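You operate a simulated robot arm through the tools that you are given. There is no shell and no other tool. Be economical: measure what you need, move in short steps, check, and stop when the job is done.

You run a simulated two-armed robot. Do the job below in one go: nothing can be reset, and whatever is moved stays where it is left.

JOB
Put the steel bolt on the top of the plate table away on the white table behind line 3. Take the grey tray that says "54" from the top of the plate table and leave it on the top of the chute table. Take the teal canister labelled "33" from the top of the plate table and put it on top of the blue puck there. Take the tape holder and leave it on top of the brown square carton. Put one of the hinges from the top of the framing bench on the low shelf of the framing bench. Put the white case that says "1" from the top of the white table on top of the brown flat carton. The order is free. Set down upright: teal canister, tape holder, white case.

It is judged by the outcome, as a careful person would: the job done as asked, and still so three seconds after it is handed in. It fails if anything else is knocked over, pushed out of place, dropped, spilled or broken.

ROBOT AND FRAMES
Two 6-joint arms with two-finger parallel grippers on one trunk, on a base that drives. Base frame: it is fixed to the floor where the robot stands at the start and does not move with it; the origin is under the middle of the robot, x ahead of it, y to its left, z up; the surface under the hand at the start is at about z = 549. Units: mm, degrees, N and s.
The left shoulder is at the start at [80, 216, 1581], the right one opposite. With the tool pointing down near the work surface each hand reaches from about 100 to 400 mm from the robot's upright axis, wherever it stands, measured 20 degrees to its own side. Places, roughly: blue puck [1000, 0, 750]; flat carton (34x24x11 cm) [-1400, -2700, 900]; grey tray [1000, 500, 750]; hinge (8x7x2 cm) [3100, -2100, 900]; low shelf of the framing bench [2800, -1100, 200]; square carton (20x24x15 cm) [-4000, 900, 1000]; steel bolt (12x3x3 cm) [800, 200, 800]; tape holder (8x15x10 cm) [800, 1500, 800]; teal canister [1000, 250, 750]; top of the chute table [-3400, 1300, 900]; white case [-1250, -2250, 1000]; white table behind line 3 [-5700, -3000, 800]. Payload 3.43 kg a hand.
The tool frame of a hand sits at the grasp point between the pads (the TCP): z along the fingers, y along the line on which they close. The tips reach 30 mm beyond it. Largest opening 94 mm; finger width 28, thickness 10; the body of the gripper, 50 by 96 mm, starts 55 mm behind the TCP.
Orientation is told as [roll, pitch, yaw] about the base's x, y, z axes, in that order, counted from this pose: with the fingers straight down and closing along the base's y, the tool's x points along the base's -x, its y along +y and its z along -z.

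CONTROLS
- The arms move only by the tool jog_arm. It takes "left_targets", "right_targets" or both (then of equal length, played together; a hand with none holds still); each is a list of rows, each an object (a shift or turn left out is 0, a gripper value left out holds the last) with "xyz": the shift along the tool's x, y, z in units of 20 mm (1.0 is 20 mm), a list of three; "angular": the turn, a rotation vector about the tool's x, y, z in units of 8 degrees (1.0 is 8 degrees), a list of three. In form: [{"xyz": [x, y, z], "angular": [rx, ry, rz]}, ...]. A call has 1 to 8 rows; each row shifts and turns the commanded pose from where the row before left it, along the tool's axes as they then stand. "left_jaw" and "right_jaw" are, for a hand that has rows, the opening, from 0 (shut) to 1 (fully open), set as the call begins (left out, the last holds). A call with a number of a shift or a turn outside -1 to 1 is refused whole. Rows are played at 5 a second. More than 50 mm and 8.6 degrees between two rows, or a gripper value outside its range, and nothing of the call is played. Where a pose cannot be reached the arm comes as near as it can. A force on the tool above 40 N (or 10 N above the force at the start of the call, whichever is more), or a blocked arm, ends the call early, and 0.2 s more pass. Each finger travels about 72 mm/s and halts on what it meets, pressing with about 42 N; the grip force reading is that of the motor and also rises with nothing between the fingers. The clock runs only during rows and for 0.2 s after the last one: add rows that do not move to give the fingers time. It gives the time, the measured TCP pose, the force on the tool (base axes), the opening and the grip force at its end, in the units of the frame above (readings bear some noise), with the torque about the TCP (base axes, N m) and any sound that the robot's microphone picked up.
- Cameras (640 x 400 px; columns grow to the right, rows downward): "scene" is now at [91.4, 29.5, 1728.7]; the picture's right is [0.41, -0.91, 0.00], its down [-0.77, -0.35, -0.53] and it looks along [0.48, 0.22, -0.85] (base axes); focal length 277 px, centre (320, 200). "left" rides on the left gripper at [76, -14, -103] in its tool frame; the picture's right is [0.18, 0.98, 0.00], its down [-0.75, 0.14, -0.64] and it looks along [-0.63, 0.12, 0.77] (tool axes); focal length 243 px, centre (320, 200). "right" rides on the right gripper at [76, 14, -102] in its tool frame; the picture's right is [-0.18, 0.98, 0.00], its down [-0.75, -0.14, -0.64] and it looks along [-0.63, -0.12, 0.77] (tool axes); focal length 243 px, centre (320, 200). There is no depth. A picture from a camera that has moved, and an enlarged one, comes with that camera's place and axes in the base frame and with its lens.
- grab_frame(camera): a new picture of that camera. It takes no simulated time.
- raise_lower(by): slides the trunk up (or, below 0, down) by that many mm; the arms and the scene camera ride with it, the base frame stays. It gives what a move gives, with no picture.
- base_move(legs): drives the robot by 1 to 6 legs, each [ahead, left, turn to the left] in mm, mm and degrees, along the robot's own axes; the way and the turn of a leg run together, so that a leg with both is an arc; at most 1500 mm and 180 degrees a leg. The arms and the cameras ride along, it lands a little off, and it stops where it bumps. It gives what a move gives.
- pan_tilt(pan, tilt): turns the head with the scene camera to pan (to the left, within 86 degrees either way) and tilt (down, from -29 to 69), counted from straight ahead of the robot. It gives what a move gives.
- zoom(camera, box): a new picture of the part [left, top, right, bottom] of that camera's present view, enlarged. It takes no simulated time.
- sign_off(): hands the job in; it is judged then, once.

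Go step by step. Nothing tells you exact positions but the pictures and the camera data: compare them with the known pose of the tool, close in by small moves and look again before you grip or let go. The budget is 186 turns and 158 pictures, counting those below and the enlarged ones. Unless the task says otherwise, let go and move clear before handing in.

The tools are called after "Call:" as name(argument=value, ...) on one line, values as JSON. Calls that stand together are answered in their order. jog_arm: Moves the arms, as the interface text tells. Its arguments: {"type":"object","properties":{"left_targets":{"type":"array","items":{"type":"object","properties":{"xyz":{"type":"array","items":{"type":"number"}},"angular":{"type":"array","items":{"type":"number"}}}}},"left_jaw":{"type":"number"},"right_targets":{"type":"array","items":{"type":"object","properties":{"xyz":{"type":"array","items":{"type":"number"}},"angular":{"type":"array","items":{"type":"number"}}}}},"right_jaw":{"type":"number"}},"required":[]} The other tools are called the same way: raise_lower (by) slides the trunk up or down; base_move (legs) drives the base; pan_tilt (pan, tilt) turns the head that bears the scene camera; grab_frame (camera) takes a picture; zoom (camera, box) takes an enlarged picture of a part of a camera's view; sign_off () hands the job in.

At the start:

```text
time_s: 0.0
left_eef_pos: [474.0, 286.2, 987.2]
left_ee_rot: [-0.1, 0.0, 0.1]
left_force: [0.5, 0.4, 0.0]
left_wrist_torque: [-0.02, 0.0, 0.03]
left_finger_gap: 93.8
left_grip_force: 0.1
right_eef_pos: [380.7, -81.7, 1012.9]
right_ee_rot: [0.0, 0.0, 0.0]
right_force: [-0.4, -0.4, -0.2]
right_wrist_torque: [0.02, 0.02, -0.01]
right_finger_gap: 94.3
right_grip_force: 0.1
trunk travel left (down, up): [-811.0, 29.0]
robot x, y, heading: [2.7, 0.6, 0.0]
head pan, tilt: [24.5, 57.9]
```

scene: 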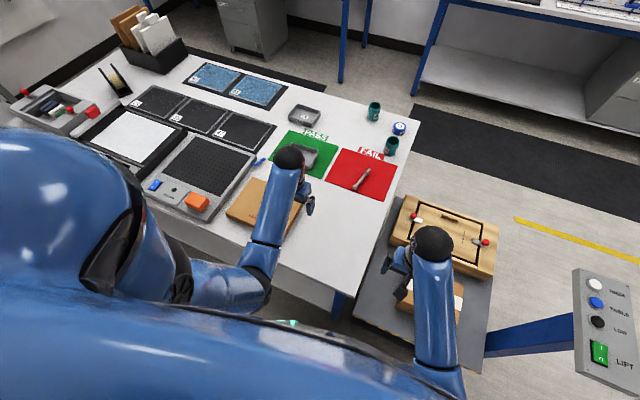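
right: 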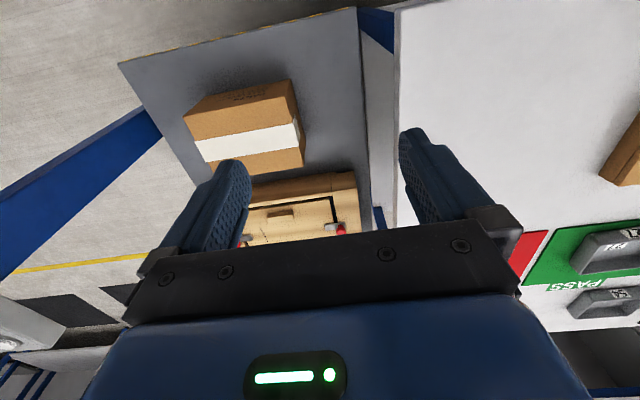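
left: 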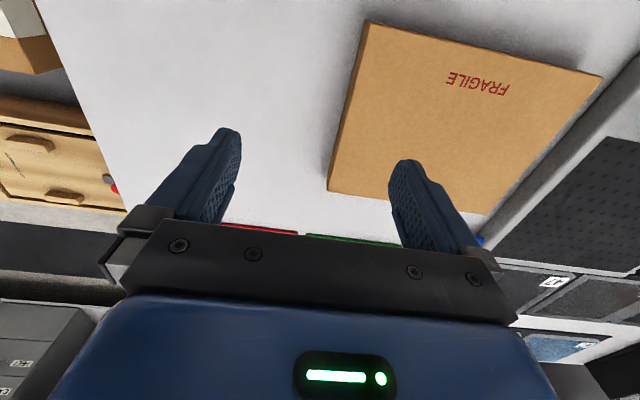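

I see the plate table ahead with trays, teal canisters, a blue puck and the bolt on the red square. I'll zoom in to read labels and locate things.

Call:
zoom(camera="scene", box=[270, 80, 430, 200])

Call:
pan_tilt(pan=0, tilt=45)

Call:
grab_frame(camera="scene")

```text
3.33 times, centred on (350, 140) of scene
camera zoom: at [91.4, 29.5, 1728.7], right [0.41, -0.91, 0.0], down [-0.77, -0.35, -0.53], along [0.48, 0.22, -0.85], focal length 923 px, centre (220, 400)
```

zoom: 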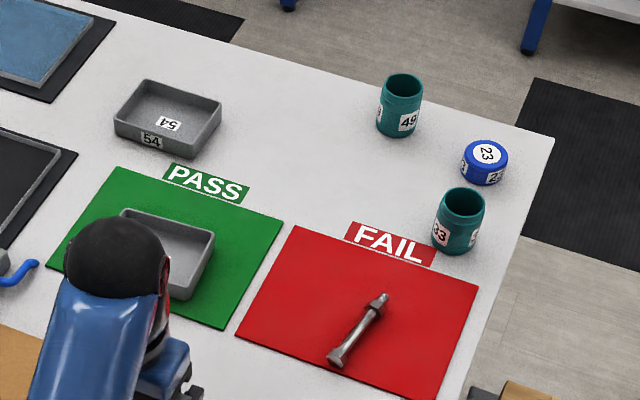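

```text
time_s: 0.9
left_eef_pos: [473.3, 287.5, 988.1]
left_ee_rot: [-0.1, 0.0, 0.0]
left_force: [1.0, 1.1, 0.3]
left_wrist_torque: [0.01, 0.0, 0.0]
left_finger_gap: 94.3
left_grip_force: 0.0
right_eef_pos: [381.3, -82.7, 1012.6]
right_ee_rot: [0.0, 0.0, 0.0]
right_force: [-0.8, 0.3, -0.4]
right_wrist_torque: [0.01, -0.02, 0.01]
right_finger_gap: 94.0
right_grip_force: 0.1
trunk travel left (down, up): [-811.0, 29.0]
robot x, y, heading: [-2.7, -4.1, -0.0]
head pan, tilt: [0.0, 45.0]
```

```text
153 pictures are left
camera scene: at [110.2, 1.1, 1745.7], right [0.0, -1.0, 0.0], down [-0.71, 0.0, -0.71], along [0.71, 0.0, -0.71], focal length 277 px, centre (320, 200)
```

scene: 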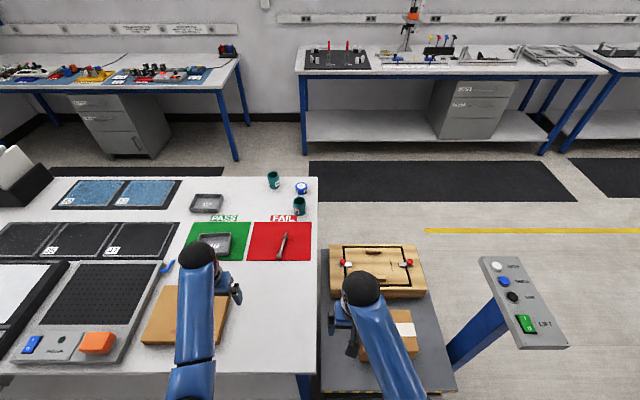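

Tray "54" is the rear one behind PASS, canister 33 is near the blue puck 23, and the bolt lies on FAIL. Next I look left for the tape holder, and right for the framing bench.

Call:
pan_tilt(pan=55, tilt=35)

Call:
grab_frame(camera="scene")

Call:
pan_tilt(pan=-45, tilt=25)

Call:
grab_frame(camera="scene")

```text
time_s: 2.1
left_eef_pos: [472.9, 285.2, 987.9]
left_ee_rot: [0.0, 0.1, 0.0]
left_force: [0.2, -0.5, -0.6]
left_wrist_torque: [-0.02, 0.0, 0.0]
left_finger_gap: 94.0
left_grip_force: 0.0
right_eef_pos: [380.9, -81.9, 1012.1]
right_ee_rot: [0.0, -0.1, 0.0]
right_force: [0.2, 0.6, -0.3]
right_wrist_torque: [0.0, -0.02, 0.0]
right_finger_gap: 94.2
right_grip_force: 0.1
trunk travel left (down, up): [-811.0, 29.0]
robot x, y, heading: [1.3, 3.8, -0.1]
head pan, tilt: [55.0, 35.0]
```

```text
152 pictures are left
camera scene: at [79.4, 73.1, 1760.5], right [0.82, -0.57, 0.0], down [-0.33, -0.47, -0.82], along [0.47, 0.67, -0.57], focal length 277 px, centre (320, 200)
```

scene: 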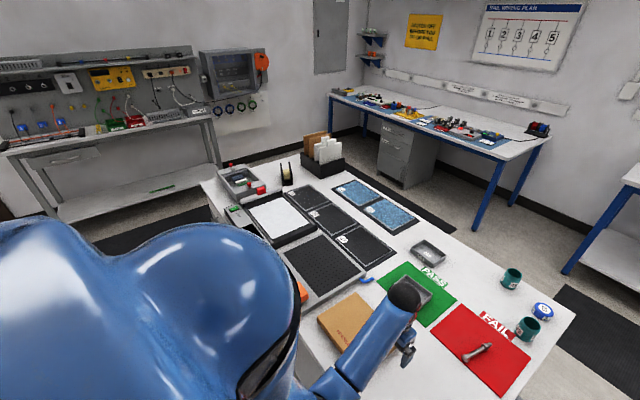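

```text
time_s: 3.9
left_eef_pos: [474.5, 286.8, 987.7]
left_ee_rot: [0.0, 0.0, -0.1]
left_force: [0.3, 0.4, -0.6]
left_wrist_torque: [0.01, -0.04, 0.0]
left_finger_gap: 93.8
left_grip_force: 0.2
right_eef_pos: [381.2, -81.9, 1013.0]
right_ee_rot: [0.0, 0.0, 0.0]
right_force: [0.3, -1.0, -0.4]
right_wrist_torque: [-0.03, -0.01, -0.01]
right_finger_gap: 94.0
right_grip_force: 0.0
trunk travel left (down, up): [-811.0, 29.0]
robot x, y, heading: [3.4, 0.9, 0.3]
head pan, tilt: [-45.0, 25.0]
```

```text
151 pictures are left
camera scene: at [94.0, -64.2, 1776.3], right [-0.71, -0.71, 0.0], down [-0.3, 0.3, -0.91], along [0.64, -0.64, -0.42], focal length 277 px, centre (320, 200)
```

scene: 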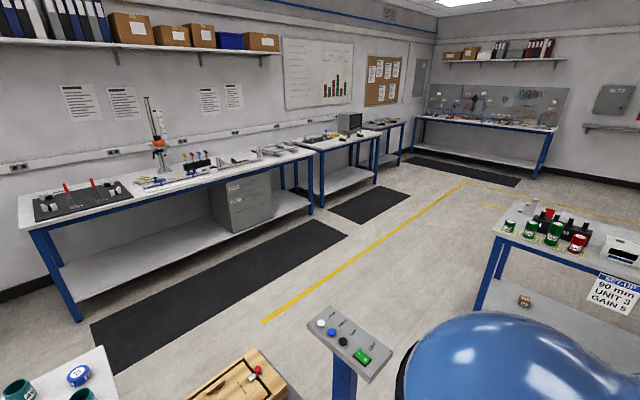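

The tape holder is at the left end of the plate table. I zoom on the framing bench to find the hinges and shelf.

Call:
zoom(camera="scene", box=[20, 90, 340, 290])

Call:
zoom(camera="scene", box=[220, 110, 320, 172])

```text
2.00 times, centred on (180, 190) of scene
camera zoom: at [94.0, -64.2, 1776.3], right [-0.71, -0.71, 0.0], down [-0.3, 0.3, -0.91], along [0.64, -0.64, -0.42], focal length 554 px, centre (600, 220)
```

zoom: 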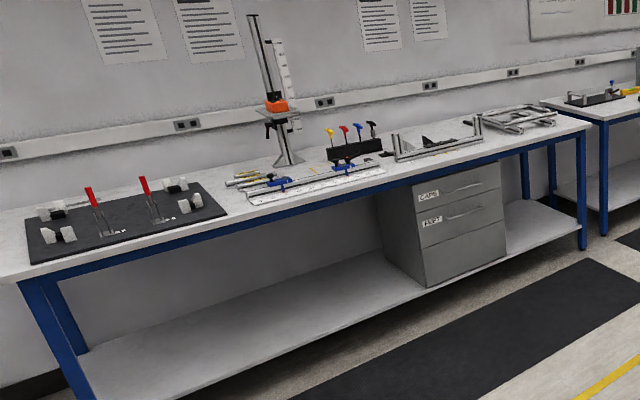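

```text
6.40 times, centred on (270, 141) of scene
camera zoom: at [94.0, -64.2, 1776.3], right [-0.71, -0.71, 0.0], down [-0.3, 0.3, -0.91], along [0.64, -0.64, -0.42], focal length 1772 px, centre (640, 578)
```

zoom: 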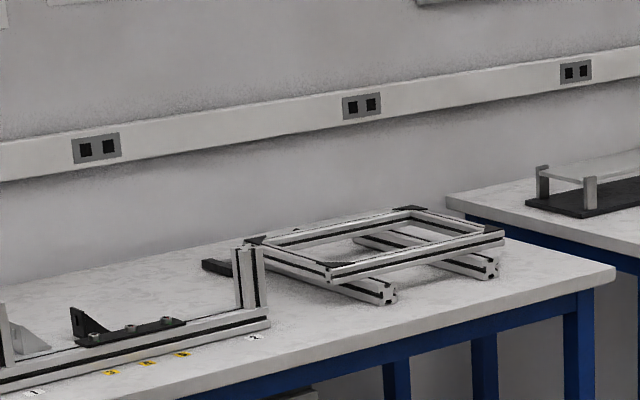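

Hinges aren't visible from here, so I'll find them later. I'm checking the route: look right/back before driving around the lift to the rear side of the plate table.

Call:
pan_tilt(pan=-86, tilt=30)

Call:
grab_frame(camera="scene")

Call:
pan_tilt(pan=86, tilt=30)

Call:
grab_frame(camera="scene")

```text
time_s: 5.0
left_eef_pos: [473.8, 286.9, 987.9]
left_ee_rot: [0.0, 0.0, 0.0]
left_force: [0.6, -0.5, -0.2]
left_wrist_torque: [0.0, -0.01, 0.01]
left_finger_gap: 93.9
left_grip_force: 0.1
right_eef_pos: [381.1, -81.1, 1013.4]
right_ee_rot: [0.1, -0.1, 0.0]
right_force: [-0.8, 0.1, -0.6]
right_wrist_torque: [0.03, 0.0, -0.01]
right_finger_gap: 94.0
right_grip_force: 0.1
trunk travel left (down, up): [-811.0, 29.0]
robot x, y, heading: [-2.9, -0.8, 0.1]
head pan, tilt: [-85.9, 30.0]
```

```text
148 pictures are left
camera scene: at [35.2, -89.3, 1768.4], right [-1.0, -0.07, 0.0], down [-0.04, 0.5, -0.87], along [0.06, -0.86, -0.5], focal length 277 px, centre (320, 200)
```

scene: 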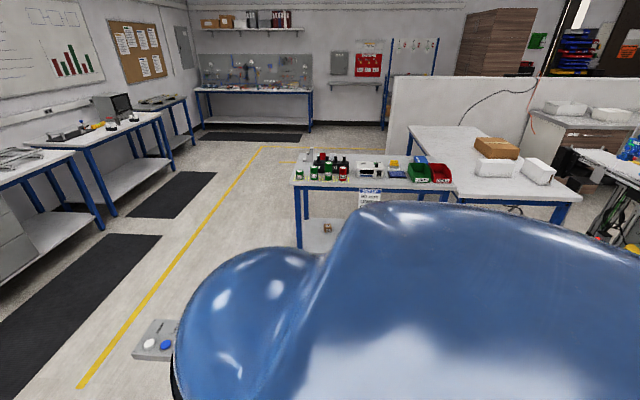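

```text
time_s: 7.6
left_eef_pos: [473.4, 287.4, 988.1]
left_ee_rot: [0.1, 0.0, 0.0]
left_force: [0.1, 0.5, -0.2]
left_wrist_torque: [-0.04, 0.04, 0.0]
left_finger_gap: 94.1
left_grip_force: 0.1
right_eef_pos: [381.7, -81.7, 1012.3]
right_ee_rot: [-0.1, 0.0, 0.0]
right_force: [0.1, 0.4, 0.4]
right_wrist_torque: [0.0, -0.01, -0.03]
right_finger_gap: 94.0
right_grip_force: 0.0
trunk travel left (down, up): [-811.0, 29.0]
robot x, y, heading: [-0.6, 0.0, -0.1]
head pan, tilt: [85.9, 30.0]
```

```text
147 pictures are left
camera scene: at [35.2, 91.2, 1768.3], right [1.0, -0.07, 0.0], down [-0.04, -0.5, -0.87], along [0.06, 0.86, -0.5], focal length 277 px, centre (320, 200)
```

scene: 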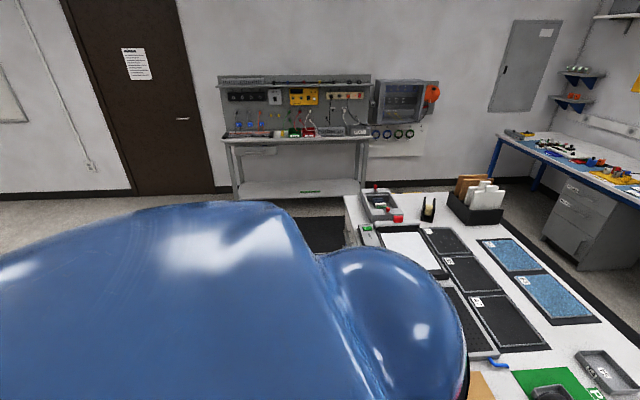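

White table with flat carton and white cases is to the right; the floor behind looks open. I drive around the lift to the back of the plate table.

Call:
base_move(legs=[[-250, 0, 0], [0, 0, -90], [1250, 0, 0], [0, 0, 90], [1500, 0, 0], [450, 0, 0]])

Call:
pan_tilt(pan=0, tilt=40)

Call:
grab_frame(camera="scene")

```text
time_s: 32.3
left_eef_pos: [2175.8, -917.8, 988.4]
left_ee_rot: [0.0, -0.1, 1.3]
left_force: [-0.3, -0.7, 0.7]
left_wrist_torque: [0.03, 0.01, -0.04]
left_finger_gap: 94.1
left_grip_force: 0.0
right_eef_pos: [2092.8, -1288.6, 1012.7]
right_ee_rot: [0.0, -0.1, 1.4]
right_force: [0.5, -0.4, -0.5]
right_wrist_torque: [-0.02, 0.0, 0.01]
right_finger_gap: 94.2
right_grip_force: 0.1
trunk travel left (down, up): [-811.0, 29.0]
robot x, y, heading: [1713.0, -1215.3, 1.4]
head pan, tilt: [85.9, 30.0]
```

```text
time_s: 33.9
left_eef_pos: [2177.0, -918.5, 987.2]
left_ee_rot: [0.0, 0.0, 1.4]
left_force: [1.0, -0.2, 0.7]
left_wrist_torque: [-0.01, 0.0, 0.01]
left_finger_gap: 94.0
left_grip_force: 0.1
right_eef_pos: [2095.1, -1288.6, 1013.0]
right_ee_rot: [0.0, 0.0, 1.4]
right_force: [-0.5, 0.3, -1.1]
right_wrist_torque: [0.03, 0.0, 0.04]
right_finger_gap: 94.0
right_grip_force: 0.0
trunk travel left (down, up): [-811.0, 29.0]
robot x, y, heading: [1712.5, -1215.0, 1.3]
head pan, tilt: [0.0, 40.0]
```

```text
146 pictures are left
camera scene: at [1825.2, -1211.9, 1753.0], right [0.02, -1.0, 0.0], down [-0.64, -0.02, -0.77], along [0.77, 0.02, -0.64], focal length 277 px, centre (320, 200)
```

scene: 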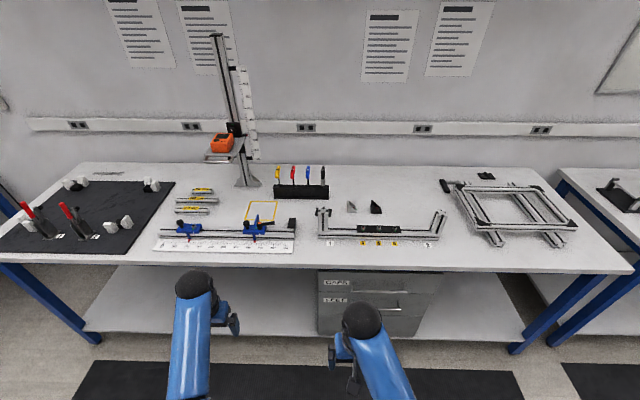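

I'm now in front of the framing bench; I zoom for the hinges.

Call:
zoom(camera="scene", box=[420, 150, 600, 262])

Call:
zoom(camera="scene", box=[300, 170, 460, 270])

```text
3.56 times, centred on (510, 206) of scene
camera zoom: at [1825.2, -1211.9, 1753.0], right [0.02, -1.0, 0.0], down [-0.64, -0.02, -0.77], along [0.77, 0.02, -0.64], focal length 984 px, centre (-356, 179)
```

zoom: 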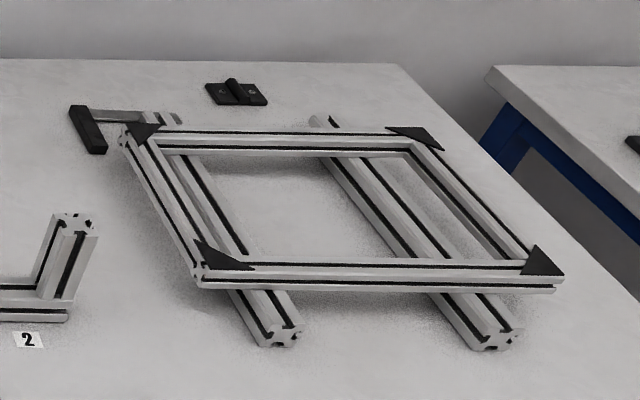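

```text
4.00 times, centred on (380, 220) of scene
camera zoom: at [1825.2, -1211.9, 1753.0], right [0.02, -1.0, 0.0], down [-0.64, -0.02, -0.77], along [0.77, 0.02, -0.64], focal length 1107 px, centre (80, 120)
```

zoom: 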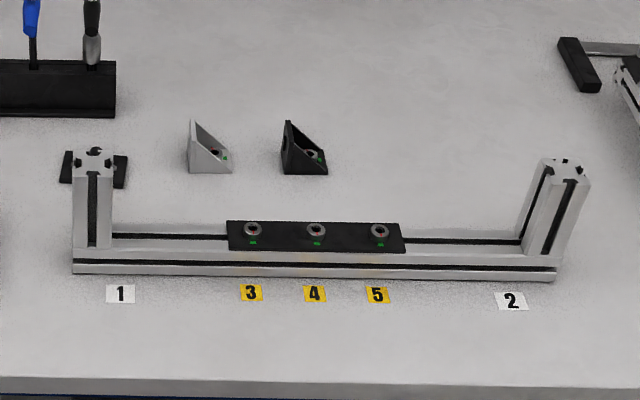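

The nearer hinge sits behind the left upright "1" of the slotted rail; another lies at the far rear. I move closer to examine the near one.

Call:
base_move(legs=[[330, 180, -1.4]])

Call:
pan_tilt(pan=-15, tilt=50)

Call:
grab_frame(camera="scene")

Call:
grab_frame(camera="right")

```text
time_s: 36.3
left_eef_pos: [2508.6, -747.3, 989.4]
left_ee_rot: [0.1, 0.0, -0.1]
left_force: [-0.3, 0.3, 0.4]
left_wrist_torque: [0.02, -0.01, 0.0]
left_finger_gap: 94.0
left_grip_force: 0.1
right_eef_pos: [2415.6, -1114.6, 1012.5]
right_ee_rot: [0.1, -0.1, -0.1]
right_force: [0.3, 1.0, -0.4]
right_wrist_torque: [0.0, 0.04, -0.01]
right_finger_gap: 93.9
right_grip_force: 0.0
trunk travel left (down, up): [-811.0, 29.0]
robot x, y, heading: [2039.1, -1034.4, -0.1]
head pan, tilt: [0.0, 40.0]
```

```text
time_s: 37.0
left_eef_pos: [2511.4, -745.2, 988.7]
left_ee_rot: [0.0, 0.0, -0.1]
left_force: [0.0, -0.5, -0.9]
left_wrist_torque: [-0.03, -0.01, -0.03]
left_finger_gap: 94.3
left_grip_force: 0.0
right_eef_pos: [2417.5, -1113.9, 1012.3]
right_ee_rot: [0.0, 0.0, 0.0]
right_force: [0.4, 0.0, -0.7]
right_wrist_torque: [0.0, -0.03, 0.02]
right_finger_gap: 94.0
right_grip_force: 0.0
trunk travel left (down, up): [-811.0, 29.0]
robot x, y, heading: [2038.8, -1030.6, -0.0]
head pan, tilt: [-15.0, 50.0]
```

```text
143 pictures are left
camera scene: at [2139.3, -1051.4, 1738.9], right [-0.26, -0.97, 0.0], down [-0.74, 0.2, -0.64], along [0.62, -0.17, -0.77], focal length 277 px, centre (320, 200)
```

scene: 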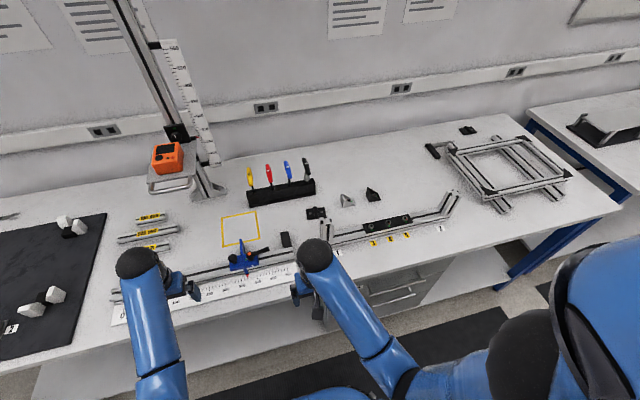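

```text
142 pictures are left
camera right: at [2340.5, -1098.7, 1114.6], right [0.19, 0.98, 0.0], down [0.75, -0.14, 0.64], along [0.63, -0.12, -0.77], focal length 243 px, centre (320, 200)
```

right: 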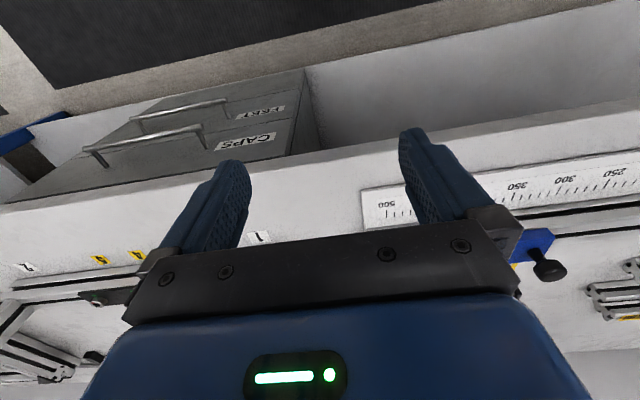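

Call:
zoom(camera="scene", box=[250, 170, 410, 270])

```text
4.00 times, centred on (330, 220) of scene
camera zoom: at [2139.3, -1051.4, 1738.9], right [-0.26, -0.97, 0.0], down [-0.74, 0.2, -0.64], along [0.62, -0.17, -0.77], focal length 1107 px, centre (280, 120)
```

zoom: 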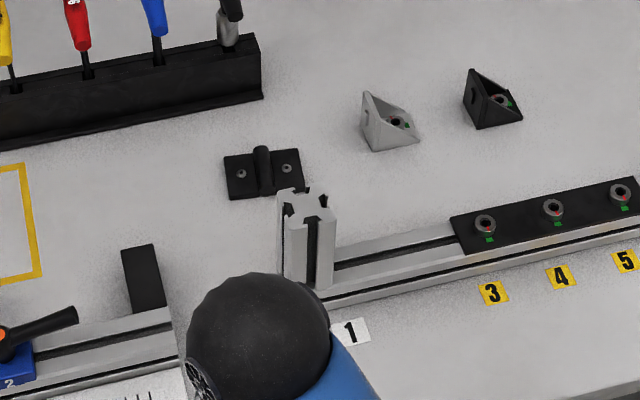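

The near hinge is at about (2767, -1205, 885), behind the upright. I raise both hands and extend the right hand toward it.

Call:
jog_arm(right_targets=[{"xyz": [-1, 0, -0.6]}, {"xyz": [-1, 0, -0.6]}, {"xyz": [-1, 0, -0.6]}, {"xyz": [-1, 0, -0.6]}, {"xyz": [-1, 0, -0.6]}, {"xyz": [-1, 0, -0.6]}, {"xyz": [-1, 0, -0.6]}, {"xyz": [-1, 0, -0.6]}], left_targets=[{"xyz": [0, 0, -0.6]}, {"xyz": [0, 0, -0.6]}, {"xyz": [0, 0, -0.6]}, {"xyz": [0, 0, -0.6]}, {"xyz": [0, 0, -0.6]}, {"xyz": [0, 0, -0.6]}, {"xyz": [0, 0, -0.6]}, {"xyz": [0, 0, -0.6]}], right_jaw=0.5)

Call:
base_move(legs=[[60, -90, 0]])

Call:
jog_arm(right_targets=[{"xyz": [-1, 0, 0]}, {"xyz": [-1, 0, 0]}, {"xyz": [-1, 0, 0]}, {"xyz": [-1, 0, 0]}, {"xyz": [-1, 0, 0]}, {"xyz": [-0.5, 0, 0]}])

Call:
grab_frame(camera="right")

Call:
grab_frame(camera="scene")

```text
time_s: 38.9
left_eef_pos: [2526.9, -742.7, 1029.1]
left_ee_rot: [-0.1, -0.1, -0.1]
left_force: [-0.7, -0.1, 0.5]
left_wrist_torque: [0.0, 0.03, 0.0]
left_finger_gap: 93.8
left_grip_force: 0.0
left hand out of reach, approached as far as the arm can: row 4, 5, 6, 7, 8
right_eef_pos: [2589.6, -1110.5, 1063.6]
right_ee_rot: [0.0, 0.0, -0.1]
right_force: [0.1, 0.0, -0.2]
right_wrist_torque: [0.0, 0.0, 0.02]
right_finger_gap: 47.0
right_grip_force: 0.1
right hand out of reach, approached as far as the arm can: row 1, 2, 3, 4, 5, 6, 8
trunk travel left (down, up): [-811.0, 29.0]
robot x, y, heading: [2033.5, -1033.3, 0.1]
head pan, tilt: [-15.0, 50.0]
```

```text
time_s: 40.0
left_eef_pos: [2582.2, -826.6, 1030.2]
left_ee_rot: [-0.2, -0.4, 0.1]
left_force: [0.1, -0.2, 0.0]
left_wrist_torque: [-0.03, -0.04, 0.0]
left_finger_gap: 93.9
left_grip_force: 0.1
right_eef_pos: [2644.7, -1193.7, 1065.9]
right_ee_rot: [-0.2, -0.3, 0.0]
right_force: [-0.2, 0.1, -0.3]
right_wrist_torque: [-0.05, 0.0, 0.02]
right_finger_gap: 46.9
right_grip_force: 0.0
trunk travel left (down, up): [-811.0, 29.0]
robot x, y, heading: [2096.0, -1120.2, 0.1]
head pan, tilt: [-15.0, 50.0]
```

```text
time_s: 41.4
left_eef_pos: [2585.0, -829.2, 1030.1]
left_ee_rot: [0.0, -0.2, 0.1]
left_force: [0.5, -0.7, 0.1]
left_wrist_torque: [0.0, -0.01, -0.01]
left_finger_gap: 94.0
left_grip_force: 0.1
right_eef_pos: [2758.0, -1197.9, 1065.6]
right_ee_rot: [0.0, -0.1, 0.1]
right_force: [0.0, -0.3, 0.6]
right_wrist_torque: [-0.01, 0.0, 0.0]
right_finger_gap: 47.1
right_grip_force: 0.1
trunk travel left (down, up): [-811.0, 29.0]
robot x, y, heading: [2099.0, -1122.2, 0.3]
head pan, tilt: [-15.0, 50.0]
```

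```text
140 pictures are left
camera right: at [2680.7, -1182.3, 1167.2], right [0.18, 0.98, 0.0], down [0.75, -0.14, 0.64], along [0.63, -0.12, -0.77], focal length 243 px, centre (320, 200)
```

right: 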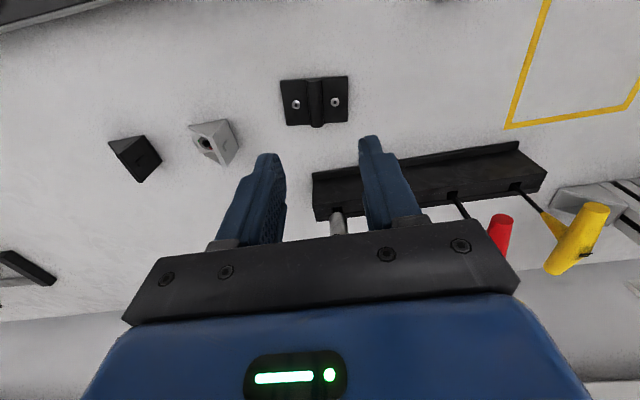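

```text
139 pictures are left
camera scene: at [2198.3, -1138.4, 1738.8], right [-0.26, -0.97, 0.0], down [-0.74, 0.2, -0.64], along [0.62, -0.17, -0.77], focal length 277 px, centre (320, 200)
```

scene: 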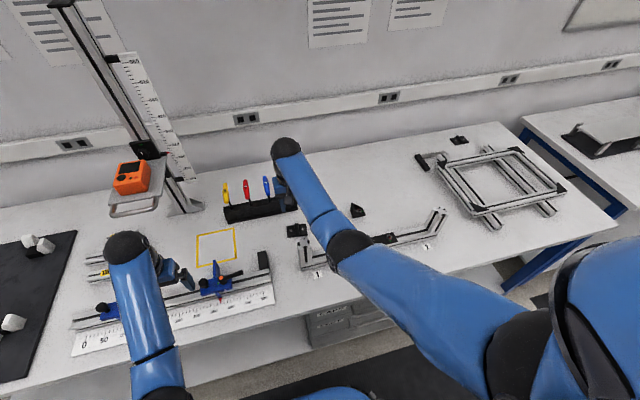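

The wrist view agrees: hinge centre at about (2768, -1205), turned about -7°. I align and descend most of the way.

Call:
jog_arm(right_targets=[{"xyz": [-0.5, -0.35, 0.5]}, {"xyz": [0, 0, 1], "angular": [0, 0, 0.9]}, {"xyz": [0, 0, 1]}, {"xyz": [0, 0, 1]}, {"xyz": [0, 0, 1]}, {"xyz": [0, 0, 1]}, {"xyz": [0, 0, 1]}, {"xyz": [0, 0, 0.4]}])

Call:
grab_frame(camera="right")

Call:
zoom(camera="scene", box=[220, 180, 380, 280])

```text
time_s: 43.2
left_eef_pos: [2585.0, -832.1, 1029.9]
left_ee_rot: [0.1, -0.2, 0.0]
left_force: [-0.5, -0.2, 0.8]
left_wrist_torque: [0.0, 0.02, -0.03]
left_finger_gap: 93.8
left_grip_force: 0.1
right_eef_pos: [2755.2, -1208.6, 933.3]
right_ee_rot: [0.1, -0.2, -7.2]
right_force: [0.7, 0.0, 0.9]
right_wrist_torque: [-0.03, -0.01, 0.01]
right_finger_gap: 47.2
right_grip_force: 0.1
right hand out of reach, approached as far as the arm can: row 7, 8
trunk travel left (down, up): [-811.0, 29.0]
robot x, y, heading: [2093.4, -1119.6, 0.1]
head pan, tilt: [-15.0, 50.0]
```

```text
138 pictures are left
camera right: at [2680.5, -1183.8, 1035.6], right [0.31, 0.95, 0.0], down [0.73, -0.24, 0.64], along [0.61, -0.2, -0.77], focal length 243 px, centre (320, 200)
```

right: 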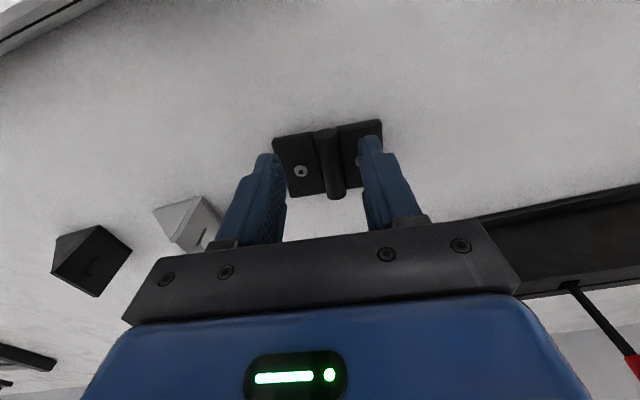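

```text
4.00 times, centred on (300, 230) of scene
camera zoom: at [2198.4, -1139.9, 1738.8], right [-0.26, -0.97, 0.0], down [-0.74, 0.2, -0.64], along [0.62, -0.17, -0.77], focal length 1107 px, centre (400, 80)
```

zoom: 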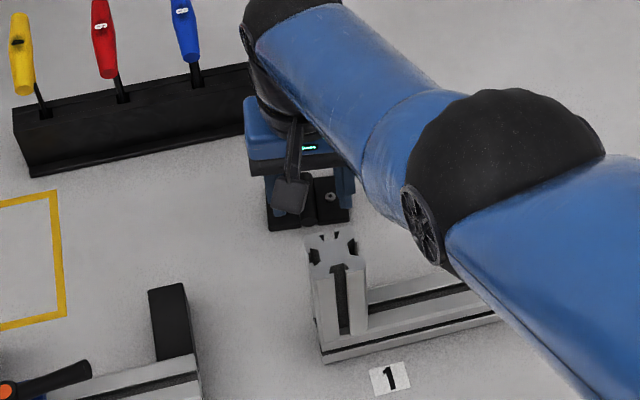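

The arm is near its reach limit at this trunk height. I lift the hand a little, pull the left hand back off the bench, then lower the trunk.

Call:
jog_arm(right_targets=[{"xyz": [-0.35, 0.25, -1]}, {"xyz": [0, 0, -1]}, {"xyz": [0, 0, -1]}, {"xyz": [0, 0, 0]}, {"xyz": [0, 0, 0]}, {"xyz": [0, 0, 0]}, {"xyz": [0, 0, 0]}, {"xyz": [0, 0, 0]}], left_targets=[{"xyz": [1, 0, 0]}, {"xyz": [1, 0, 0]}, {"xyz": [1, 0, 0]}, {"xyz": [1, 0, 0]}, {"xyz": [1, 0, 0]}, {"xyz": [1, 0, 0]}, {"xyz": [1, 0, 0]}, {"xyz": [1, 0, 0]}])

Call:
raise_lower(by=-55)

Call:
grab_frame(camera="right")

```text
time_s: 45.0
left_eef_pos: [2426.9, -829.6, 1014.0]
left_ee_rot: [0.1, -0.2, 0.0]
left_force: [-1.1, -0.3, -0.7]
left_wrist_torque: [0.0, 0.02, 0.0]
left_finger_gap: 94.0
left_grip_force: 0.0
left hand out of reach, approached as far as the arm can: row 1, 2, 3, 5
right_eef_pos: [2762.5, -1204.3, 993.6]
right_ee_rot: [0.1, -0.1, -7.2]
right_force: [-0.1, -0.7, 0.3]
right_wrist_torque: [0.01, 0.03, 0.01]
right_finger_gap: 47.2
right_grip_force: 0.1
trunk travel left (down, up): [-811.0, 29.0]
robot x, y, heading: [2094.4, -1120.6, 0.0]
head pan, tilt: [-15.0, 50.0]
```

```text
time_s: 46.0
left_eef_pos: [2426.3, -829.9, 959.6]
left_ee_rot: [0.1, -0.2, 0.0]
left_force: [-0.3, 0.7, 0.8]
left_wrist_torque: [-0.05, -0.01, 0.0]
left_finger_gap: 94.2
left_grip_force: 0.0
right_eef_pos: [2763.0, -1205.7, 938.6]
right_ee_rot: [0.0, -0.1, -7.1]
right_force: [0.0, -0.8, -0.9]
right_wrist_torque: [0.0, 0.03, 0.0]
right_finger_gap: 47.0
right_grip_force: 0.0
trunk travel left (down, up): [-756.0, 84.0]
robot x, y, heading: [2097.9, -1120.1, -0.2]
head pan, tilt: [-15.0, 50.0]
```

```text
136 pictures are left
camera right: at [2688.1, -1179.7, 1041.0], right [0.31, 0.95, 0.0], down [0.73, -0.24, 0.64], along [0.61, -0.2, -0.77], focal length 243 px, centre (320, 200)
```

right: 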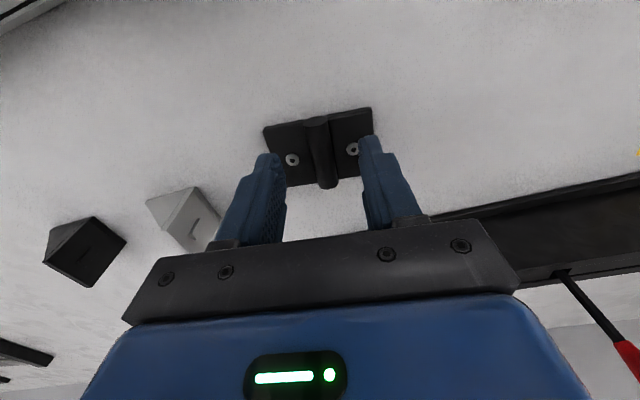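

Centred over the barrel. I descend and close.

Call:
jog_arm(right_targets=[{"xyz": [0, 0, 0.6]}, {"xyz": [0, 0, 0.6]}])

Call:
grab_frame(camera="right")

Call:
zoom(camera="scene", box=[240, 160, 340, 222])

```text
time_s: 46.6
left_eef_pos: [2426.7, -829.0, 960.0]
left_ee_rot: [0.0, -0.3, 0.0]
left_force: [0.4, -0.5, 0.0]
left_wrist_torque: [0.01, -0.01, 0.0]
left_finger_gap: 93.9
left_grip_force: 0.1
right_eef_pos: [2762.8, -1204.5, 919.4]
right_ee_rot: [0.2, -0.5, -7.2]
right_force: [3.4, -0.8, 9.0]
right_wrist_torque: [-0.14, 0.03, 0.01]
right_finger_gap: 46.9
right_grip_force: 0.1
trunk travel left (down, up): [-756.0, 84.0]
robot x, y, heading: [2094.7, -1120.9, -0.1]
head pan, tilt: [-15.0, 50.0]
```

```text
135 pictures are left
camera right: at [2687.6, -1179.6, 1019.5], right [0.31, 0.95, 0.0], down [0.72, -0.24, 0.65], along [0.62, -0.2, -0.76], focal length 243 px, centre (320, 200)
```

right: 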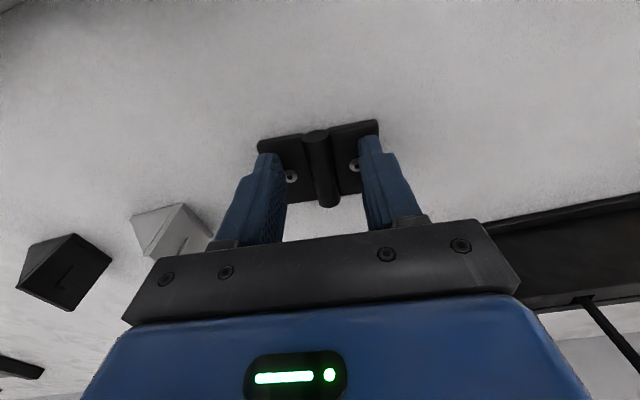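

```text
6.40 times, centred on (290, 191) of scene
camera zoom: at [2195.7, -1139.5, 1684.3], right [-0.26, -0.97, 0.0], down [-0.74, 0.2, -0.64], along [0.62, -0.17, -0.77], focal length 1772 px, centre (512, 258)
```

zoom: 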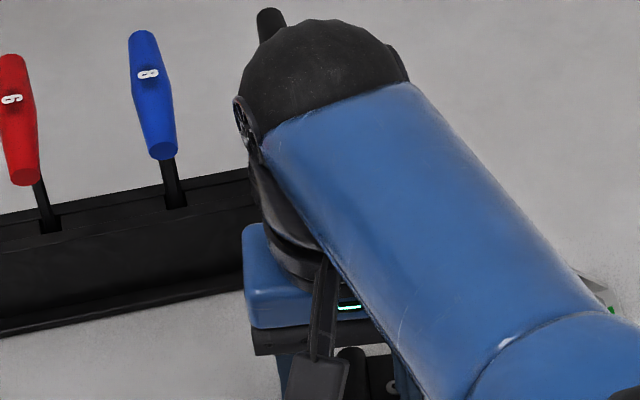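

Tips touch the leaves (9 N). I back off 2 mm and close on the barrel.

Call:
jog_arm(right_targets=[{"xyz": [0, 0, -0.15]}])

Call:
jog_arm(right_targets=[{}, {}, {}], right_jaw=0)

Call:
jog_arm(right_targets=[{"xyz": [0, 0, -1]}, {"xyz": [0, 0, -1]}, {"xyz": [0, 0, -1]}, {"xyz": [0, 0, -1]}, {"xyz": [0, 0, -1]}, {"xyz": [0, 0, -1]}])

Call:
grab_frame(camera="right")

```text
time_s: 47.0
left_eef_pos: [2426.6, -829.0, 957.6]
left_ee_rot: [0.0, -0.1, 0.0]
left_force: [0.5, -0.2, 0.0]
left_wrist_torque: [0.02, -0.04, 0.01]
left_finger_gap: 94.2
left_grip_force: 0.1
right_eef_pos: [2762.3, -1205.4, 918.6]
right_ee_rot: [0.1, -0.1, -7.2]
right_force: [2.2, -0.8, 6.3]
right_wrist_torque: [-0.07, 0.0, 0.03]
right_finger_gap: 46.9
right_grip_force: 0.1
trunk travel left (down, up): [-756.0, 84.0]
robot x, y, heading: [2094.8, -1119.6, -0.1]
head pan, tilt: [-15.0, 50.0]
```

```text
time_s: 47.8
left_eef_pos: [2426.4, -829.3, 959.3]
left_ee_rot: [0.0, -0.1, 0.0]
left_force: [-0.2, -0.8, -0.2]
left_wrist_torque: [0.01, 0.01, 0.01]
left_finger_gap: 94.1
left_grip_force: 0.0
right_eef_pos: [2760.6, -1205.1, 918.8]
right_ee_rot: [0.1, -0.2, -7.3]
right_force: [-1.8, 1.1, 4.7]
right_wrist_torque: [0.05, 0.22, -0.01]
right_finger_gap: 14.5
right_grip_force: 41.8
trunk travel left (down, up): [-756.0, 84.0]
robot x, y, heading: [2090.2, -1120.4, 0.0]
head pan, tilt: [-15.0, 50.0]
```

```text
time_s: 49.2
left_eef_pos: [2427.7, -829.3, 957.8]
left_ee_rot: [0.0, -0.2, -0.1]
left_force: [0.6, 0.5, 0.0]
left_wrist_torque: [-0.02, 0.0, 0.02]
left_finger_gap: 94.1
left_grip_force: 0.1
right_eef_pos: [2762.5, -1204.4, 1039.0]
right_ee_rot: [0.2, -0.1, -7.3]
right_force: [1.1, 1.1, -0.4]
right_wrist_torque: [-0.01, -0.02, -0.04]
right_finger_gap: 14.3
right_grip_force: 41.7
trunk travel left (down, up): [-756.0, 84.0]
robot x, y, heading: [2094.6, -1121.0, 0.0]
head pan, tilt: [-15.0, 50.0]
```

```text
133 pictures are left
camera right: at [2687.4, -1179.6, 1140.9], right [0.31, 0.95, 0.0], down [0.73, -0.24, 0.64], along [0.61, -0.2, -0.77], focal length 243 px, centre (320, 200)
```

right: 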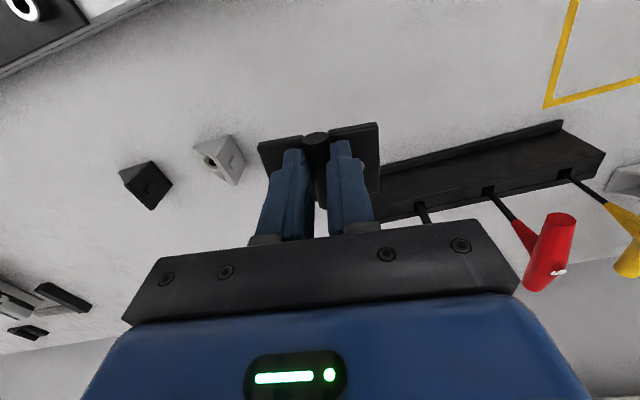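

Hinge held (gap 14.3 mm). I raise, back out from the bench, shift left, and lower the trunk all the way to see the low shelf.

Call:
raise_lower(by=80)

Call:
base_move(legs=[[-480, 0, 0], [0, 270, 0]])

Call:
raise_lower(by=-820)

Call:
pan_tilt(pan=0, tilt=35)

Call:
grab_frame(camera="scene")

```text
time_s: 50.4
left_eef_pos: [2426.7, -830.4, 1038.5]
left_ee_rot: [0.0, -0.2, 0.0]
left_force: [0.5, -0.3, 0.4]
left_wrist_torque: [0.0, -0.01, -0.01]
left_finger_gap: 94.1
left_grip_force: 0.0
right_eef_pos: [2762.0, -1204.8, 1118.1]
right_ee_rot: [0.1, -0.1, -7.2]
right_force: [-0.9, 0.6, -0.3]
right_wrist_torque: [0.0, -0.05, 0.0]
right_finger_gap: 14.7
right_grip_force: 41.7
trunk travel left (down, up): [-836.0, 4.0]
robot x, y, heading: [2094.9, -1120.5, 0.1]
head pan, tilt: [-15.0, 50.0]
```

```text
time_s: 54.7
left_eef_pos: [1945.4, -562.6, 1039.0]
left_ee_rot: [0.2, -0.2, 0.1]
left_force: [0.4, 0.8, 0.7]
left_wrist_torque: [0.03, 0.01, 0.0]
left_finger_gap: 93.6
left_grip_force: 0.0
right_eef_pos: [2282.1, -936.1, 1117.5]
right_ee_rot: [0.4, -0.2, -7.1]
right_force: [-0.2, -0.6, -0.3]
right_wrist_torque: [0.02, -0.01, 0.01]
right_finger_gap: 14.5
right_grip_force: 42.3
trunk travel left (down, up): [-836.0, 4.0]
robot x, y, heading: [1613.5, -850.5, 0.2]
head pan, tilt: [-15.0, 50.0]
```

```text
refused: -820 is not a number from -400 to 400
```

```text
time_s: 55.5
left_eef_pos: [1944.0, -560.5, 1038.5]
left_ee_rot: [0.2, -0.3, 0.2]
left_force: [0.0, 0.3, 0.1]
left_wrist_torque: [-0.04, -0.01, 0.02]
left_finger_gap: 94.3
left_grip_force: 0.0
right_eef_pos: [2281.3, -934.8, 1118.0]
right_ee_rot: [0.1, 0.0, -7.1]
right_force: [0.7, -0.2, -0.6]
right_wrist_torque: [-0.01, 0.01, 0.0]
right_finger_gap: 14.5
right_grip_force: 41.7
trunk travel left (down, up): [-836.0, 4.0]
robot x, y, heading: [1614.1, -851.0, 0.1]
head pan, tilt: [0.0, 35.0]
```

```text
132 pictures are left
camera scene: at [1730.8, -850.4, 1785.5], right [0.0, -1.0, 0.0], down [-0.57, 0.0, -0.82], along [0.82, 0.0, -0.57], focal length 277 px, centre (320, 200)
```

scene: 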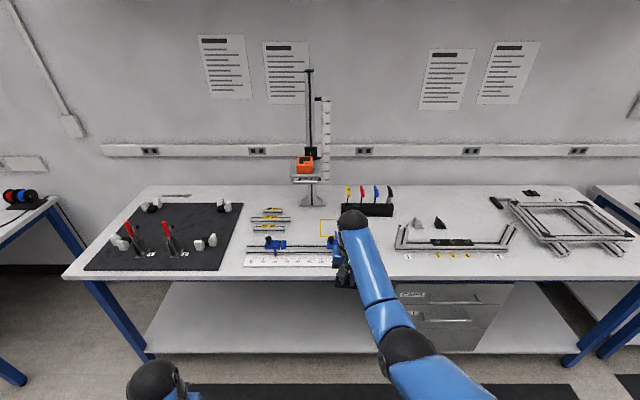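

Call:
raise_lower(by=-400)

Call:
raise_lower(by=-390)

Call:
grab_frame(camera="scene")

```text
time_s: 59.3
left_eef_pos: [1945.0, -558.3, 639.9]
left_ee_rot: [0.0, -0.2, 0.2]
left_force: [0.0, -0.2, -0.5]
left_wrist_torque: [0.0, 0.02, 0.02]
left_finger_gap: 93.8
left_grip_force: 0.1
right_eef_pos: [2280.3, -932.1, 718.6]
right_ee_rot: [0.0, -0.1, -7.1]
right_force: [-0.2, 0.5, -1.2]
right_wrist_torque: [0.04, 0.02, -0.03]
right_finger_gap: 14.5
right_grip_force: 42.7
trunk travel left (down, up): [-436.0, 404.0]
robot x, y, heading: [1609.4, -849.2, 0.3]
head pan, tilt: [0.0, 35.0]
```

```text
time_s: 63.1
left_eef_pos: [1944.5, -558.8, 248.4]
left_ee_rot: [0.0, -0.2, 0.2]
left_force: [0.0, 0.0, -0.4]
left_wrist_torque: [-0.03, 0.01, 0.01]
left_finger_gap: 94.4
left_grip_force: 0.0
right_eef_pos: [2281.7, -932.8, 329.2]
right_ee_rot: [0.1, -0.1, -7.1]
right_force: [0.8, 0.4, -0.7]
right_wrist_torque: [0.04, 0.0, 0.01]
right_finger_gap: 14.6
right_grip_force: 41.9
trunk travel left (down, up): [-46.0, 794.0]
robot x, y, heading: [1616.1, -851.4, 0.0]
head pan, tilt: [0.0, 35.0]
```

```text
131 pictures are left
camera scene: at [1730.6, -849.2, 995.6], right [0.0, -1.0, 0.0], down [-0.57, 0.0, -0.82], along [0.82, 0.0, -0.57], focal length 277 px, centre (320, 200)
```

scene: 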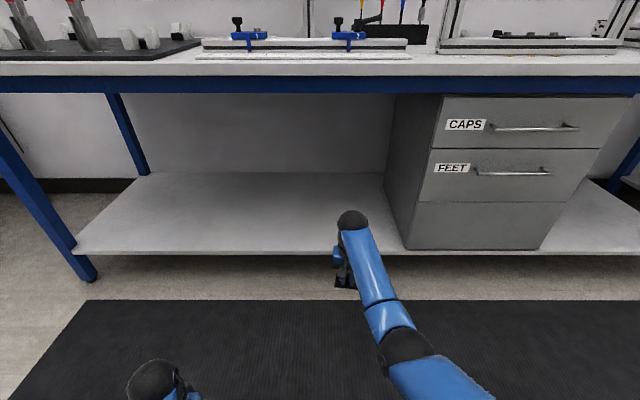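

The shelf is clear left of the cabinet. I drive forward so the hinge is above it.

Call:
base_move(legs=[[385, 20, 0]])

Call:
grab_frame(camera="scene")

Call:
grab_frame(camera="right")

```text
time_s: 65.5
left_eef_pos: [2329.7, -538.5, 247.1]
left_ee_rot: [0.0, -0.1, -0.1]
left_force: [0.9, -0.2, 0.3]
left_wrist_torque: [0.01, 0.01, 0.01]
left_finger_gap: 94.1
left_grip_force: 0.0
right_eef_pos: [2663.9, -914.2, 327.6]
right_ee_rot: [0.1, -0.1, -7.2]
right_force: [-0.4, -0.5, -1.8]
right_wrist_torque: [-0.04, 0.01, -0.02]
right_finger_gap: 14.6
right_grip_force: 42.1
trunk travel left (down, up): [-46.0, 794.0]
robot x, y, heading: [2001.6, -827.5, -0.1]
head pan, tilt: [0.0, 35.0]
```

```text
130 pictures are left
camera scene: at [2114.5, -828.9, 995.5], right [0.0, -1.0, 0.0], down [-0.57, 0.0, -0.82], along [0.82, 0.0, -0.57], focal length 277 px, centre (320, 200)
```

scene: 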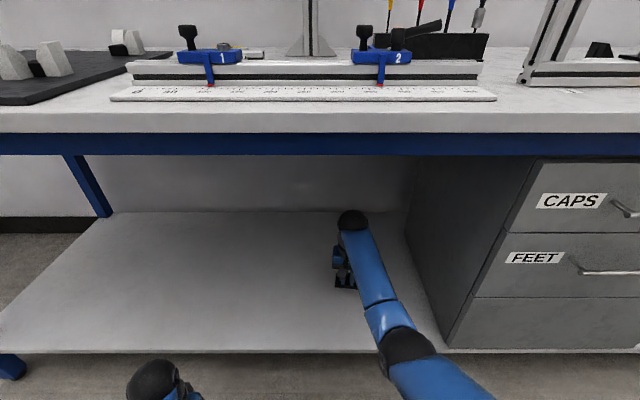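

```text
129 pictures are left
camera right: at [2589.9, -888.5, 430.4], right [0.31, 0.95, 0.0], down [0.73, -0.23, 0.64], along [0.61, -0.2, -0.77], focal length 243 px, centre (320, 200)
```

right: 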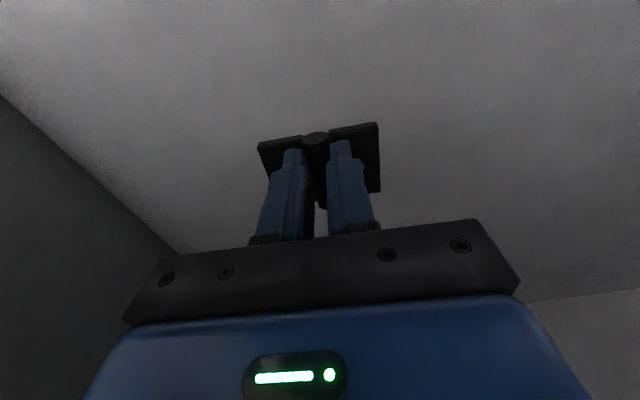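

Call:
raise_lower(by=-45)

Call:
jog_arm(right_targets=[{"xyz": [0, 0, 0.5]}, {"xyz": [0, 0, 0.5]}, {"xyz": [0, 0, 0.5]}])

Call:
grab_frame(camera="right")

```text
time_s: 66.4
left_eef_pos: [2328.8, -539.9, 219.1]
left_ee_rot: [0.5, -0.7, -0.1]
left_force: [0.0, -0.2, -0.3]
left_wrist_torque: [0.02, 0.02, -0.02]
left_finger_gap: 94.2
left_grip_force: 0.0
right_eef_pos: [2663.0, -915.4, 295.8]
right_ee_rot: [0.5, -0.3, -7.1]
right_force: [0.6, 0.7, -0.8]
right_wrist_torque: [-0.01, 0.02, 0.02]
right_finger_gap: 14.5
right_grip_force: 42.7
trunk travel left (down, up): [-1.0, 839.0]
robot x, y, heading: [1994.1, -829.5, 0.0]
head pan, tilt: [0.0, 35.0]
```

```text
time_s: 67.2
left_eef_pos: [2329.0, -539.5, 216.8]
left_ee_rot: [0.7, -0.5, 0.0]
left_force: [0.8, 0.0, 0.5]
left_wrist_torque: [-0.03, 0.01, 0.0]
left_finger_gap: 94.1
left_grip_force: 0.1
right_eef_pos: [2664.1, -914.5, 263.7]
right_ee_rot: [0.7, -0.2, -7.2]
right_force: [0.2, -0.2, 0.3]
right_wrist_torque: [-0.06, 0.0, -0.03]
right_finger_gap: 14.7
right_grip_force: 42.1
trunk travel left (down, up): [-1.0, 839.0]
robot x, y, heading: [1997.0, -828.0, 0.0]
head pan, tilt: [0.0, 35.0]
```

```text
128 pictures are left
camera right: at [2588.9, -891.2, 366.7], right [0.31, 0.95, 0.01], down [0.73, -0.24, 0.64], along [0.62, -0.19, -0.77], focal length 243 px, centre (320, 200)
```

right: 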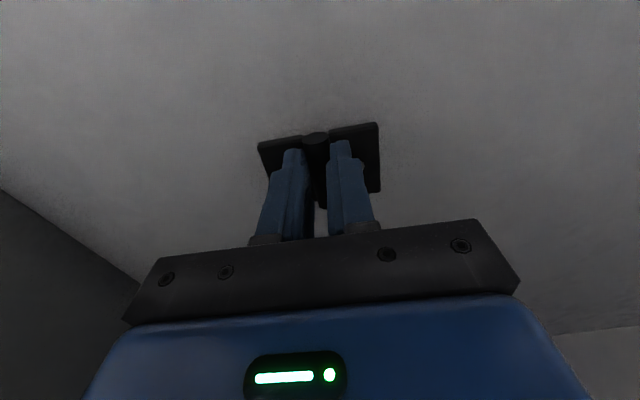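

Call:
raise_lower(by=15)

Call:
jog_arm(right_targets=[{"xyz": [0, 0, 0.5]}, {"xyz": [0, 0, 0.5]}, {"xyz": [0, 0, 0.4]}])

Call:
jog_arm(right_targets=[{"xyz": [0, 0, 0.25]}, {"xyz": [0, 0, 0.25]}])

```text
time_s: 67.8
left_eef_pos: [2327.9, -539.6, 215.1]
left_ee_rot: [0.1, 0.0, -0.1]
left_force: [-0.5, 0.0, -0.1]
left_wrist_torque: [-0.01, 0.0, -0.01]
left_finger_gap: 94.1
left_grip_force: 0.1
right_eef_pos: [2662.9, -913.8, 266.4]
right_ee_rot: [0.1, -0.1, -7.1]
right_force: [0.6, 0.8, -0.8]
right_wrist_torque: [0.0, 0.02, -0.01]
right_finger_gap: 14.5
right_grip_force: 41.8
trunk travel left (down, up): [-16.0, 824.0]
robot x, y, heading: [1995.7, -835.0, -0.2]
head pan, tilt: [0.0, 35.0]
```

```text
time_s: 68.6
left_eef_pos: [2328.4, -539.2, 218.1]
left_ee_rot: [-0.1, -0.1, 0.0]
left_force: [-0.4, 0.3, 1.0]
left_wrist_torque: [-0.01, -0.03, -0.01]
left_finger_gap: 94.1
left_grip_force: 0.1
right_eef_pos: [2663.7, -913.6, 240.7]
right_ee_rot: [0.1, -0.2, -7.2]
right_force: [-0.3, 0.6, -1.5]
right_wrist_torque: [0.0, 0.0, -0.01]
right_finger_gap: 14.7
right_grip_force: 42.3
trunk travel left (down, up): [-16.0, 824.0]
robot x, y, heading: [2000.2, -834.8, -0.0]
head pan, tilt: [0.0, 35.0]
```

```text
time_s: 69.4
left_eef_pos: [2327.1, -538.5, 219.8]
left_ee_rot: [0.0, -0.3, 0.0]
left_force: [-0.1, 0.4, 1.0]
left_wrist_torque: [0.01, -0.01, 0.0]
left_finger_gap: 93.8
left_grip_force: 0.1
right_eef_pos: [2666.0, -914.5, 238.2]
right_ee_rot: [0.3, -0.6, -7.1]
right_force: [-5.4, -0.7, 19.2]
right_wrist_torque: [-0.04, 0.49, 0.03]
right_finger_gap: 14.8
right_grip_force: 41.4
trunk travel left (down, up): [-16.0, 824.0]
robot x, y, heading: [1996.3, -832.8, -0.1]
head pan, tilt: [0.0, 35.0]
stopped in row 2 (right hand): the force on the tool passed its limit at 42 N (the readings are from after the stop); the commanded pose is now the measured one
```

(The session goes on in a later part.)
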